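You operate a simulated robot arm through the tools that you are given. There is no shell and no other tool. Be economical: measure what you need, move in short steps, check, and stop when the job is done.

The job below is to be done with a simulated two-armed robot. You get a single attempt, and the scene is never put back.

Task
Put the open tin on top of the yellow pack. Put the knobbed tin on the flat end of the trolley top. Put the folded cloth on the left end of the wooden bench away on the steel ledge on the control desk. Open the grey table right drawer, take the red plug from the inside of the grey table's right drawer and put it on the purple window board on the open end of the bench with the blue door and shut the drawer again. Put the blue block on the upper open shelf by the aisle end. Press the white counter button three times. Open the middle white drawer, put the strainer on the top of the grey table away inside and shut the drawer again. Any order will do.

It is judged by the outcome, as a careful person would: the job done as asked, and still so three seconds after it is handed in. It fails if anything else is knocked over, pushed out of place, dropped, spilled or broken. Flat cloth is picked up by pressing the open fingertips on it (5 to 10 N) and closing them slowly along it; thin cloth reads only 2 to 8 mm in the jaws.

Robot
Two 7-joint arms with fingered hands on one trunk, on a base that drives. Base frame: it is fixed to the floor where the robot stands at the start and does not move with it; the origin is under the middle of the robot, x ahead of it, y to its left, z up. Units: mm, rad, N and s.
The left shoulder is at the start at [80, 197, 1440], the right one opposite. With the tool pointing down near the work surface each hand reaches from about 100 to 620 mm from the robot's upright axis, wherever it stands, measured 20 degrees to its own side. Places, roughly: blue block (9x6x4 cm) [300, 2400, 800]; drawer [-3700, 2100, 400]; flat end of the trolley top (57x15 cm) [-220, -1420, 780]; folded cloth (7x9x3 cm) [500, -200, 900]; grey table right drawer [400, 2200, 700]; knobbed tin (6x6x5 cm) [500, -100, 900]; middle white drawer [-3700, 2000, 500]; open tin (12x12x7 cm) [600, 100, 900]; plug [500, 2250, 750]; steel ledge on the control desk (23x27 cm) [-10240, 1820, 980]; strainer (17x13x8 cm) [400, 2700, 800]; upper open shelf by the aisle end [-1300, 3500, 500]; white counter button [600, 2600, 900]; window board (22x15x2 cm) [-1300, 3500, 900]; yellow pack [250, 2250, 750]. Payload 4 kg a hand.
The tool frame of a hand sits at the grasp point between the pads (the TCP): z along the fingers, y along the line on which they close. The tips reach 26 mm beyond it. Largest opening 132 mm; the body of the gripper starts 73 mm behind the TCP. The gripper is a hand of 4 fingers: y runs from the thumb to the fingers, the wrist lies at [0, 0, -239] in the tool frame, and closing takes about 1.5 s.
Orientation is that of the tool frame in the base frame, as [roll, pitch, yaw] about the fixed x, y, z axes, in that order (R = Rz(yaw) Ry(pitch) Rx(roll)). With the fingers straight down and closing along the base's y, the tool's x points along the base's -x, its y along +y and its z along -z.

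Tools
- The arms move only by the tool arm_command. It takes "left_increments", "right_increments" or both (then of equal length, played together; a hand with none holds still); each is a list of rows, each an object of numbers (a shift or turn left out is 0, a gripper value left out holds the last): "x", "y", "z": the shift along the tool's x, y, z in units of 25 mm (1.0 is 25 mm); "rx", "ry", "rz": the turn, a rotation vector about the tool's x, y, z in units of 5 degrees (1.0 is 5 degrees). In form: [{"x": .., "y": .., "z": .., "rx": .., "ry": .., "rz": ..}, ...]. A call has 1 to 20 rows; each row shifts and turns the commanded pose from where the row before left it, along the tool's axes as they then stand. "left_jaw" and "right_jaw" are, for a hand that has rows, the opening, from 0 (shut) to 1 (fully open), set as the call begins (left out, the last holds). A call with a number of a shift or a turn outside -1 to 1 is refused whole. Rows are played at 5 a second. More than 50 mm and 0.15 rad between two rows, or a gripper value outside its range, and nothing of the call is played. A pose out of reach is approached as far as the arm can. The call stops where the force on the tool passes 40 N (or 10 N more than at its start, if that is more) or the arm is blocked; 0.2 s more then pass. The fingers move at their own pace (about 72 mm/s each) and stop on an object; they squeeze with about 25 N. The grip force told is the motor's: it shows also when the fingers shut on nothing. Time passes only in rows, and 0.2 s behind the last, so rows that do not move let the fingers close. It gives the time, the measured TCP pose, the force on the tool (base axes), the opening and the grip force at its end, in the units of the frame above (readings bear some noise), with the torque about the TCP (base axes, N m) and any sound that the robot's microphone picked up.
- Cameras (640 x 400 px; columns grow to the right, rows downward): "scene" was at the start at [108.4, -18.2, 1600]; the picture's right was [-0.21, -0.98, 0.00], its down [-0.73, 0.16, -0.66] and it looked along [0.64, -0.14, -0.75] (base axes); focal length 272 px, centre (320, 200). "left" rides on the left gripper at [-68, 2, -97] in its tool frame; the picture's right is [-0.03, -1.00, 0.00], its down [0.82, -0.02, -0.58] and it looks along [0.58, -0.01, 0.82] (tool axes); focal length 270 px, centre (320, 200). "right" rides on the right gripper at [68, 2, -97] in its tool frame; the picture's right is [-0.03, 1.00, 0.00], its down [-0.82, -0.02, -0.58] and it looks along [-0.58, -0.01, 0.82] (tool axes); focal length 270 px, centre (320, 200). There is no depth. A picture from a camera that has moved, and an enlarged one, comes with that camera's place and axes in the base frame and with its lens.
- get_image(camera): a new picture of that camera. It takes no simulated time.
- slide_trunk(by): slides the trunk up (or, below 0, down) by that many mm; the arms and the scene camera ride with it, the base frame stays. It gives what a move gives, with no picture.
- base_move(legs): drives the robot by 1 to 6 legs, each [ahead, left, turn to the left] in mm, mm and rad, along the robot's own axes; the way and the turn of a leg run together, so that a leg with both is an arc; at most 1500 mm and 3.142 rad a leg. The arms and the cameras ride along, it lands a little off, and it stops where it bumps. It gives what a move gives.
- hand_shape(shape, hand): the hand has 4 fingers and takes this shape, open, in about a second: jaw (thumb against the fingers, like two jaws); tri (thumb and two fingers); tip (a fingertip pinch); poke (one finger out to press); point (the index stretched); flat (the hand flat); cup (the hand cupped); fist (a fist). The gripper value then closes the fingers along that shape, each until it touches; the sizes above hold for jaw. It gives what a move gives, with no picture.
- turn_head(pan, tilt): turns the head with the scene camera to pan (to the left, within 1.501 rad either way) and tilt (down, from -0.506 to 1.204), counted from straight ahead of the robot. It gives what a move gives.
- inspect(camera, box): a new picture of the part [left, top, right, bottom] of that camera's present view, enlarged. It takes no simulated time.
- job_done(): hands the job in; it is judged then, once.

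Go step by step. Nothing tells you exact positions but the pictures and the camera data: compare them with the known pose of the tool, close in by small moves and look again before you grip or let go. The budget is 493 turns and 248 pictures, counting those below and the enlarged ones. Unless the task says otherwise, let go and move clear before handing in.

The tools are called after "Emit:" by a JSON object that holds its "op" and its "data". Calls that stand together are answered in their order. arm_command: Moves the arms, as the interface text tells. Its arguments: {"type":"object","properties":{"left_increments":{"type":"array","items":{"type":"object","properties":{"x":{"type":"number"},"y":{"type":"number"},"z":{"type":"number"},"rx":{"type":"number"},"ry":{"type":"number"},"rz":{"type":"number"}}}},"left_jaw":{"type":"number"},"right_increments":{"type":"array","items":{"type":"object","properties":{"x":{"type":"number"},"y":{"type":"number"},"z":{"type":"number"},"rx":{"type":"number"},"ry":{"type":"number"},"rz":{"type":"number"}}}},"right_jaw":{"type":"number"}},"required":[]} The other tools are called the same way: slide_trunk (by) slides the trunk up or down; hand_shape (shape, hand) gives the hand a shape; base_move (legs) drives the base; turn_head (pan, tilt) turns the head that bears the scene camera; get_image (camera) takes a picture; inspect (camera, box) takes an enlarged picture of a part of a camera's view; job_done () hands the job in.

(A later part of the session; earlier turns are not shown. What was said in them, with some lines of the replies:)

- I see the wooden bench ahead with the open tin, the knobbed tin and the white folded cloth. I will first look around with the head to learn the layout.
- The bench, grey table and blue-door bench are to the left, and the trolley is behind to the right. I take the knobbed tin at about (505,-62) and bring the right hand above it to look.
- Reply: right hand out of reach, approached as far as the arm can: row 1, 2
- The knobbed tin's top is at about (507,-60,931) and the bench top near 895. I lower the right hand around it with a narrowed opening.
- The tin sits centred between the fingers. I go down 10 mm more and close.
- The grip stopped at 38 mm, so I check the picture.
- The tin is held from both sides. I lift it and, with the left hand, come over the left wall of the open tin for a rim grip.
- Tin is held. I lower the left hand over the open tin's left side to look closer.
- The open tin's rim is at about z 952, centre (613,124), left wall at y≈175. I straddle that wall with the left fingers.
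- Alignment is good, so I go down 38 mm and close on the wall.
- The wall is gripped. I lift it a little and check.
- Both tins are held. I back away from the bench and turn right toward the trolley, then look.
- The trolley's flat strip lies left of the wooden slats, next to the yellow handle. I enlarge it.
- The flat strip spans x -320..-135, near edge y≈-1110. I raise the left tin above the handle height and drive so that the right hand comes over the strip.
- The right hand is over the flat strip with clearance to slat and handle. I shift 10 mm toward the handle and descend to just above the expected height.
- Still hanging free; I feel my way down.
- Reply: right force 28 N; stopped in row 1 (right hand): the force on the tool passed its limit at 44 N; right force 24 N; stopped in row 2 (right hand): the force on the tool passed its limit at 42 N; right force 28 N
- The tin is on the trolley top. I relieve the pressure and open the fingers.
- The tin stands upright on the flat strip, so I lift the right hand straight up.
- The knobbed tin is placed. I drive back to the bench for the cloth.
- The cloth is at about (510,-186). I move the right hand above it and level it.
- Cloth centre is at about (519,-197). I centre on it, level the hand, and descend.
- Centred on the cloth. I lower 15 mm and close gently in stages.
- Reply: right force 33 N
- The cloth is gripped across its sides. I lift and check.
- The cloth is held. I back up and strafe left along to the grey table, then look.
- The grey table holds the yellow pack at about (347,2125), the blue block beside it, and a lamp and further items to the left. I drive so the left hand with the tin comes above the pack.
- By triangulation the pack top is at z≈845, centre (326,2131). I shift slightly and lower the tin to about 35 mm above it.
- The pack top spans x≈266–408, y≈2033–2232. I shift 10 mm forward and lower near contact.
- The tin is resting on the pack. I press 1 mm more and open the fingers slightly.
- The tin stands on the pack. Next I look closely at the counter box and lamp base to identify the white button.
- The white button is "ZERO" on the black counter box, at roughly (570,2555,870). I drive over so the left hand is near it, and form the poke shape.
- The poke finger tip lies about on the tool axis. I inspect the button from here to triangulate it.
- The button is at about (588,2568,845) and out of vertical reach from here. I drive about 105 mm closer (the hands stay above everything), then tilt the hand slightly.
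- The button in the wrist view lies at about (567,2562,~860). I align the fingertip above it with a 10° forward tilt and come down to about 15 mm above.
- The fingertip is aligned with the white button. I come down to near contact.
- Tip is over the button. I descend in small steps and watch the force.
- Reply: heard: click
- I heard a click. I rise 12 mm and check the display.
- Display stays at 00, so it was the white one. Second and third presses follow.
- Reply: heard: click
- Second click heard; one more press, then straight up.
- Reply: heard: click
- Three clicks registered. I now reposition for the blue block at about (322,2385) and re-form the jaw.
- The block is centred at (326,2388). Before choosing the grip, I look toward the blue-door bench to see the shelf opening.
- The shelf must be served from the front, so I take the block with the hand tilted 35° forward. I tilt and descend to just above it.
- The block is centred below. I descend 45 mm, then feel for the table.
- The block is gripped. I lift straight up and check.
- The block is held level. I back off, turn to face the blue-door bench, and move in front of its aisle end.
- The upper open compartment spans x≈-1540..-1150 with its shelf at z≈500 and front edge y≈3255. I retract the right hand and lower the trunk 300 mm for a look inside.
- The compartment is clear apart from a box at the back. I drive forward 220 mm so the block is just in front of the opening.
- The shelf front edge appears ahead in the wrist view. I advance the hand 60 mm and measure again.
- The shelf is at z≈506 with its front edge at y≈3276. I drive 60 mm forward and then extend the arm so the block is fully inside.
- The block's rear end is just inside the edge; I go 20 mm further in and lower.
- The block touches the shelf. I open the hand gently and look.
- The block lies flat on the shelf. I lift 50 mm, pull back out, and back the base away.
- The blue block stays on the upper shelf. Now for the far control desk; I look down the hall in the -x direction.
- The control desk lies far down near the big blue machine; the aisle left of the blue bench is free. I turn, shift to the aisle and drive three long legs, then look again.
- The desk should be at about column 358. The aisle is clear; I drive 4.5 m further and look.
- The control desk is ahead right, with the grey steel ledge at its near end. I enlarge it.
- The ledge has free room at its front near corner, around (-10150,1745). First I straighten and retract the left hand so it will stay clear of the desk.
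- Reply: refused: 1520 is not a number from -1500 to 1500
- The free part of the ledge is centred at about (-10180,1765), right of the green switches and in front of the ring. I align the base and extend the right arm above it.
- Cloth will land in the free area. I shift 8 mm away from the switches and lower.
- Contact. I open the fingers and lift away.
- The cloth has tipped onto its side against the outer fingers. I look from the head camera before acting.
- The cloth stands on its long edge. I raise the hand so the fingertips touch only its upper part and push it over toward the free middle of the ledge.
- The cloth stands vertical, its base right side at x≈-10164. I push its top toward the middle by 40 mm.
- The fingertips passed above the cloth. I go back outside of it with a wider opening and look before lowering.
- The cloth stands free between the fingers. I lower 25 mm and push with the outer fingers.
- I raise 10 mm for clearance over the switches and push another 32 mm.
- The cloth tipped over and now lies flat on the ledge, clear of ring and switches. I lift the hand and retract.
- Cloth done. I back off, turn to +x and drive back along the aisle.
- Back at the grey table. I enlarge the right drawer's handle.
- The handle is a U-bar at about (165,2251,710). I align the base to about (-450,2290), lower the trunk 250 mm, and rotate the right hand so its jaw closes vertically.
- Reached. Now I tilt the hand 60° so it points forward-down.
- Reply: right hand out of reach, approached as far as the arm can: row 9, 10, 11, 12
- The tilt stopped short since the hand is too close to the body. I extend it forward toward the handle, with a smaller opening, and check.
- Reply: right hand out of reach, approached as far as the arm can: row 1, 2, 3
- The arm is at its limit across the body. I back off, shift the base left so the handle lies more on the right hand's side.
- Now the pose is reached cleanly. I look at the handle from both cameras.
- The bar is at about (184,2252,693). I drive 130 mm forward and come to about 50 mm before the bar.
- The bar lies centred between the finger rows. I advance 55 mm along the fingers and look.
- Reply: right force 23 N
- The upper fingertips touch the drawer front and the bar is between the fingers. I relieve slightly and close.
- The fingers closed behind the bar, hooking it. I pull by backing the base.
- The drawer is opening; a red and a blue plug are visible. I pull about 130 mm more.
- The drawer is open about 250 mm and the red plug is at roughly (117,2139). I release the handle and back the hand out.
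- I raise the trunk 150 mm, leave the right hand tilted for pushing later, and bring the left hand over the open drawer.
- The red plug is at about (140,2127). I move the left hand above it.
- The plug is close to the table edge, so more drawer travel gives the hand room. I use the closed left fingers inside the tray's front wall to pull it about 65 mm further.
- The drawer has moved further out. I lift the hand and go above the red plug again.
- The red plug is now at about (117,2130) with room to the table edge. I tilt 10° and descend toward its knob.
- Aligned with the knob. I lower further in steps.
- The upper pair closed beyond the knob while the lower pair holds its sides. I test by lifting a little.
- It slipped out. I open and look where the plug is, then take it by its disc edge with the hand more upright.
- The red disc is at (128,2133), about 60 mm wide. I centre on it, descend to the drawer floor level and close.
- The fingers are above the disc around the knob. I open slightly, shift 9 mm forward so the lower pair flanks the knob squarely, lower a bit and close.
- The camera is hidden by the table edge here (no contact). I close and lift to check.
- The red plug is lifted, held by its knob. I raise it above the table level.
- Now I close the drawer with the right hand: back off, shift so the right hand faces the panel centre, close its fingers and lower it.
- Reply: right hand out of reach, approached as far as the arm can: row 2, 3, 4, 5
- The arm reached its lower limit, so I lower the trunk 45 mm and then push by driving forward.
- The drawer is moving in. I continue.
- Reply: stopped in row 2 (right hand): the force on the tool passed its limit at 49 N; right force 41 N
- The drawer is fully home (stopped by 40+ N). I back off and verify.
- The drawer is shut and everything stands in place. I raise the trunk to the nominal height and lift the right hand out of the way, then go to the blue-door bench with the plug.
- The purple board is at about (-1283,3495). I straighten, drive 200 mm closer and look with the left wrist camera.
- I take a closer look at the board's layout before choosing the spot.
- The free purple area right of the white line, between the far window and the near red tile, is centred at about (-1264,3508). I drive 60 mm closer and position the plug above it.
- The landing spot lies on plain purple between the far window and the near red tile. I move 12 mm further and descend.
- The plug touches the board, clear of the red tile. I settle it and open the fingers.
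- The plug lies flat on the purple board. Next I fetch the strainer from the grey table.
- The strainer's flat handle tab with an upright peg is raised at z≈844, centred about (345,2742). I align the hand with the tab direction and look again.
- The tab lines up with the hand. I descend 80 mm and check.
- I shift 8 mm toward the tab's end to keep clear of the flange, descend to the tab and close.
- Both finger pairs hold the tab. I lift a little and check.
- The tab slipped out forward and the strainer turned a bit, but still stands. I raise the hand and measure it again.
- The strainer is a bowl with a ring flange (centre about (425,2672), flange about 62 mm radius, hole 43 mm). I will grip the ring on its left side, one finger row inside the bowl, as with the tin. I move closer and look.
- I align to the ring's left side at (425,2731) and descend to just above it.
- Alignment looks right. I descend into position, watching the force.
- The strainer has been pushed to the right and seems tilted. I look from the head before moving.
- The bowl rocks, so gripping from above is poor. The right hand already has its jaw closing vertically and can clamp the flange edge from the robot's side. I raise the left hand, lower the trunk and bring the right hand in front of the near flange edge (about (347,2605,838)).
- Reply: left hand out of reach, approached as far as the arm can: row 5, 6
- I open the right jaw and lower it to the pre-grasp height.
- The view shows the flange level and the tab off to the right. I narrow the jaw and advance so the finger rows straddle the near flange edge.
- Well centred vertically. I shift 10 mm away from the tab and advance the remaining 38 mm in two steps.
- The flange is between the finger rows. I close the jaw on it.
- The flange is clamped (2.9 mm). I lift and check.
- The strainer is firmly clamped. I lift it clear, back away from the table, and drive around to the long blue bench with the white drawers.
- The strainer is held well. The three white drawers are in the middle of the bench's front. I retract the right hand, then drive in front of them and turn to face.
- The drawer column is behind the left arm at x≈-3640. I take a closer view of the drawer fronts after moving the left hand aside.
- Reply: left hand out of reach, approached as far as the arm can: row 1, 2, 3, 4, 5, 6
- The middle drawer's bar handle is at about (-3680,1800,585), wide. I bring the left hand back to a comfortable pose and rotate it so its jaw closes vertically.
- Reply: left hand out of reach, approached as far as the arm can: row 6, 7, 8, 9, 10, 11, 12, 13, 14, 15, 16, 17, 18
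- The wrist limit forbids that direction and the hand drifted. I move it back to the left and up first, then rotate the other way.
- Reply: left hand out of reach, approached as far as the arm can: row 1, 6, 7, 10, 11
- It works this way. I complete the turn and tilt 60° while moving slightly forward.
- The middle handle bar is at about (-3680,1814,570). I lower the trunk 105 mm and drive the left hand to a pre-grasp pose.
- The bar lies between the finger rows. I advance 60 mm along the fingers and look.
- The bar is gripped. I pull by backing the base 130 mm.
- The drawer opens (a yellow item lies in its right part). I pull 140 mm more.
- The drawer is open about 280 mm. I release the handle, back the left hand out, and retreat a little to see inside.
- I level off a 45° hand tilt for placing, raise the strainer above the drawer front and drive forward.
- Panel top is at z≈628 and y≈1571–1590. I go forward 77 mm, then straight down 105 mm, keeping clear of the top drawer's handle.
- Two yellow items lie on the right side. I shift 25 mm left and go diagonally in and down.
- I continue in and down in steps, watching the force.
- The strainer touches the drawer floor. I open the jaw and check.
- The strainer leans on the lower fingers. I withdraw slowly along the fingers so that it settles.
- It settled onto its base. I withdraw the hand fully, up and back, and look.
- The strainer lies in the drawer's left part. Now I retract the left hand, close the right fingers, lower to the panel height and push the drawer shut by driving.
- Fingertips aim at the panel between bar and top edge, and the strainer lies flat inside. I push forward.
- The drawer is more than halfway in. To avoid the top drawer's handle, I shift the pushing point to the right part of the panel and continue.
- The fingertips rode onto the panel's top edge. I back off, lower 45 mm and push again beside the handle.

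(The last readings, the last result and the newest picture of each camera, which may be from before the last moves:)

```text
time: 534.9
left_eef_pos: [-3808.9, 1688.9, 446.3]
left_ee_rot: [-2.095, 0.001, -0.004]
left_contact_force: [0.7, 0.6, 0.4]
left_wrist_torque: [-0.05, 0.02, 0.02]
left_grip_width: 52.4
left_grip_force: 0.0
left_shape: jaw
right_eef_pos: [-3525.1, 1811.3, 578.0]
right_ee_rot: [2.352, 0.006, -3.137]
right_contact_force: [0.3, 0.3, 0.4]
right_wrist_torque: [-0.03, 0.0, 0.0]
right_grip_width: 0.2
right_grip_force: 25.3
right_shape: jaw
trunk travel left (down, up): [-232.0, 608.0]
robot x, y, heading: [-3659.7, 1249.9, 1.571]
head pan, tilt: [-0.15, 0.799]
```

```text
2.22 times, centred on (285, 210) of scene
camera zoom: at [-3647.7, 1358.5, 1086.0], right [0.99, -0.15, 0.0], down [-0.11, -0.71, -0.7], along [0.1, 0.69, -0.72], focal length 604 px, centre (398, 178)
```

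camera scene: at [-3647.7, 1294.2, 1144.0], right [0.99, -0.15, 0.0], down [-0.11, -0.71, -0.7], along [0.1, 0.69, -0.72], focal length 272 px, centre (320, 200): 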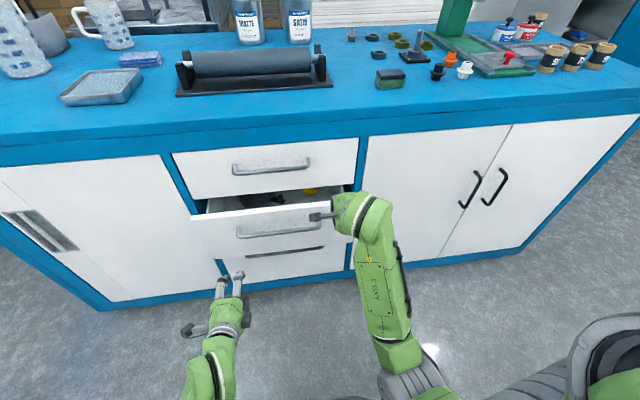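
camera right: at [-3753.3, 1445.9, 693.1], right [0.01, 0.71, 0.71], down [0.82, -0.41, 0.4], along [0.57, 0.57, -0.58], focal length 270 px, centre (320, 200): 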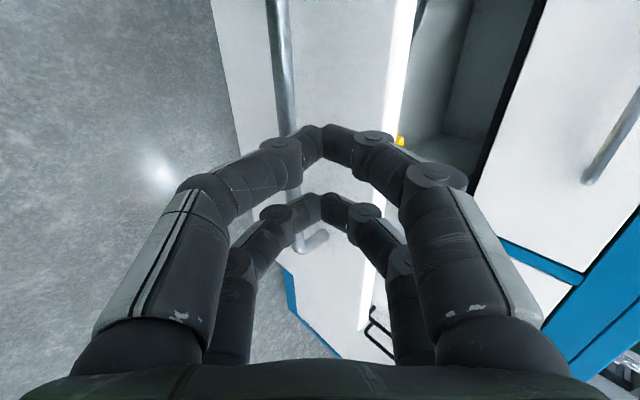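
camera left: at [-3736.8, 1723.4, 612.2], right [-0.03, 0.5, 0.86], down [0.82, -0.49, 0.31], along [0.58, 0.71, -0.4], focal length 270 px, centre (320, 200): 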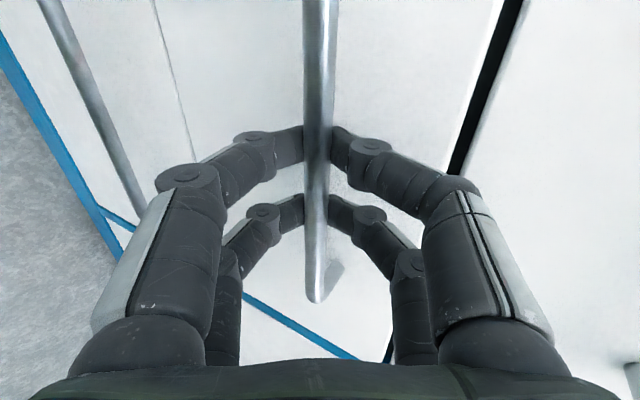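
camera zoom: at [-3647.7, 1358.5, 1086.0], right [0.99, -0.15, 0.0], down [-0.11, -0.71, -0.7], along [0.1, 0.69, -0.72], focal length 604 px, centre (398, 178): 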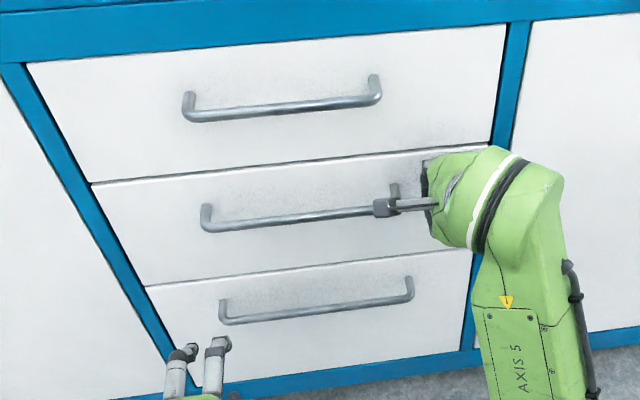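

Almost flush. I press the last bit with the arm until it resists.

Emit:
{"op": "arm_command", "data": {"right_increments": [{"y": 0.2, "z": 0.2}, {"y": 0.2, "z": 0.2}, {"y": 0.2, "z": 0.2}, {}]}}

```text
time: 535.9
left_eef_pos: [-3809.1, 1687.3, 448.4]
left_ee_rot: [-2.092, 0.0, -0.003]
left_contact_force: [-0.3, -0.7, -0.4]
left_wrist_torque: [0.01, -0.01, 0.0]
left_grip_width: 52.4
left_grip_force: 0.0
left_shape: jaw
right_eef_pos: [-3525.3, 1829.7, 579.7]
right_ee_rot: [2.349, 0.004, -3.138]
right_contact_force: [0.4, -30.1, 1.9]
right_wrist_torque: [0.31, -0.04, -0.02]
right_grip_width: 0.0
right_grip_force: 25.2
right_shape: jaw
trunk travel left (down, up): [-232.0, 608.0]
robot x, y, heading: [-3659.7, 1245.6, 1.572]
head pan, tilt: [-0.15, 0.799]
```

The drawer is home (30 N). I back away and check it stays shut.

Emit:
{"op": "base_move", "data": {"legs": [[-350, 0, 0]]}}

Emit:
{"op": "turn_head", "data": {"pan": 0.0, "tilt": 0.55}}

Emit:
{"op": "get_image", "data": {"camera": "scene"}}

```text
time: 538.2
left_eef_pos: [-3810.6, 1338.7, 446.5]
left_ee_rot: [-2.094, 0.003, 0.002]
left_contact_force: [0.0, -0.5, -0.7]
left_wrist_torque: [0.0, -0.03, 0.02]
left_grip_width: 52.3
left_grip_force: 0.1
left_shape: jaw
right_eef_pos: [-3526.7, 1484.7, 578.4]
right_ee_rot: [2.351, 0.005, -3.133]
right_contact_force: [-0.4, -0.9, 0.6]
right_wrist_torque: [0.03, 0.02, -0.03]
right_grip_width: 0.1
right_grip_force: 25.4
right_shape: jaw
trunk travel left (down, up): [-232.0, 608.0]
robot x, y, heading: [-3659.9, 903.1, 1.577]
head pan, tilt: [-0.15, 0.799]
```

```text
time: 539.0
left_eef_pos: [-3810.7, 1338.9, 446.5]
left_ee_rot: [-2.092, 0.002, 0.001]
left_contact_force: [-0.2, -0.4, -0.9]
left_wrist_torque: [0.02, -0.01, 0.01]
left_grip_width: 52.4
left_grip_force: 0.0
left_shape: jaw
right_eef_pos: [-3527.3, 1483.6, 578.7]
right_ee_rot: [2.351, 0.005, -3.133]
right_contact_force: [0.6, 0.6, 0.1]
right_wrist_torque: [-0.01, 0.0, -0.04]
right_grip_width: 0.3
right_grip_force: 25.0
right_shape: jaw
trunk travel left (down, up): [-232.0, 608.0]
robot x, y, heading: [-3660.3, 898.1, 1.574]
head pan, tilt: [0.0, 0.55]
```

```text
48 pictures are left
camera scene: at [-3659.3, 1019.3, 1107.5], right [1.0, 0.01, 0.0], down [0.0, -0.52, -0.85], along [0.0, 0.85, -0.52], focal length 272 px, centre (320, 200)
```

scene: 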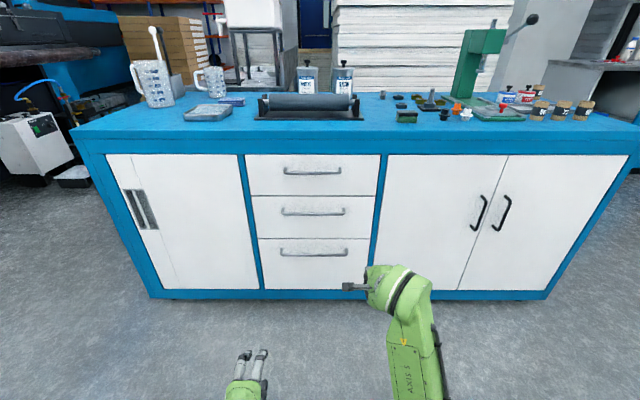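

All three white drawers are shut and both hands are empty and clear. Every item is in the place asked for, so I hand the job in.

Emit:
{"op": "job_done", "data": {}}

```text
The job is handed in.
```

I did every part of the job and handed it in. After each step I looked again, and nothing else appeared knocked over or moved out of place.

- **Open tin:** it stands on the yellow pack.
- **Knobbed tin:** it stands on the flat end of the trolley top.
- **Folded cloth:** it lies flat on the steel ledge. It tipped onto its side when I let go, so I pushed it over gently until it lay flat.
- **Red plug:** it is on the purple window board, and the grey table's right drawer is shut again.
- **Blue block:** it is on the upper open shelf by the aisle end.
- **White counter button:** I pressed "ZERO" three times and heard three clicks. The display stayed at 00.
- **Strainer:** it is in the middle white drawer, which is shut. It slid on the table in two failed grips and stayed on the table. The third grip held.
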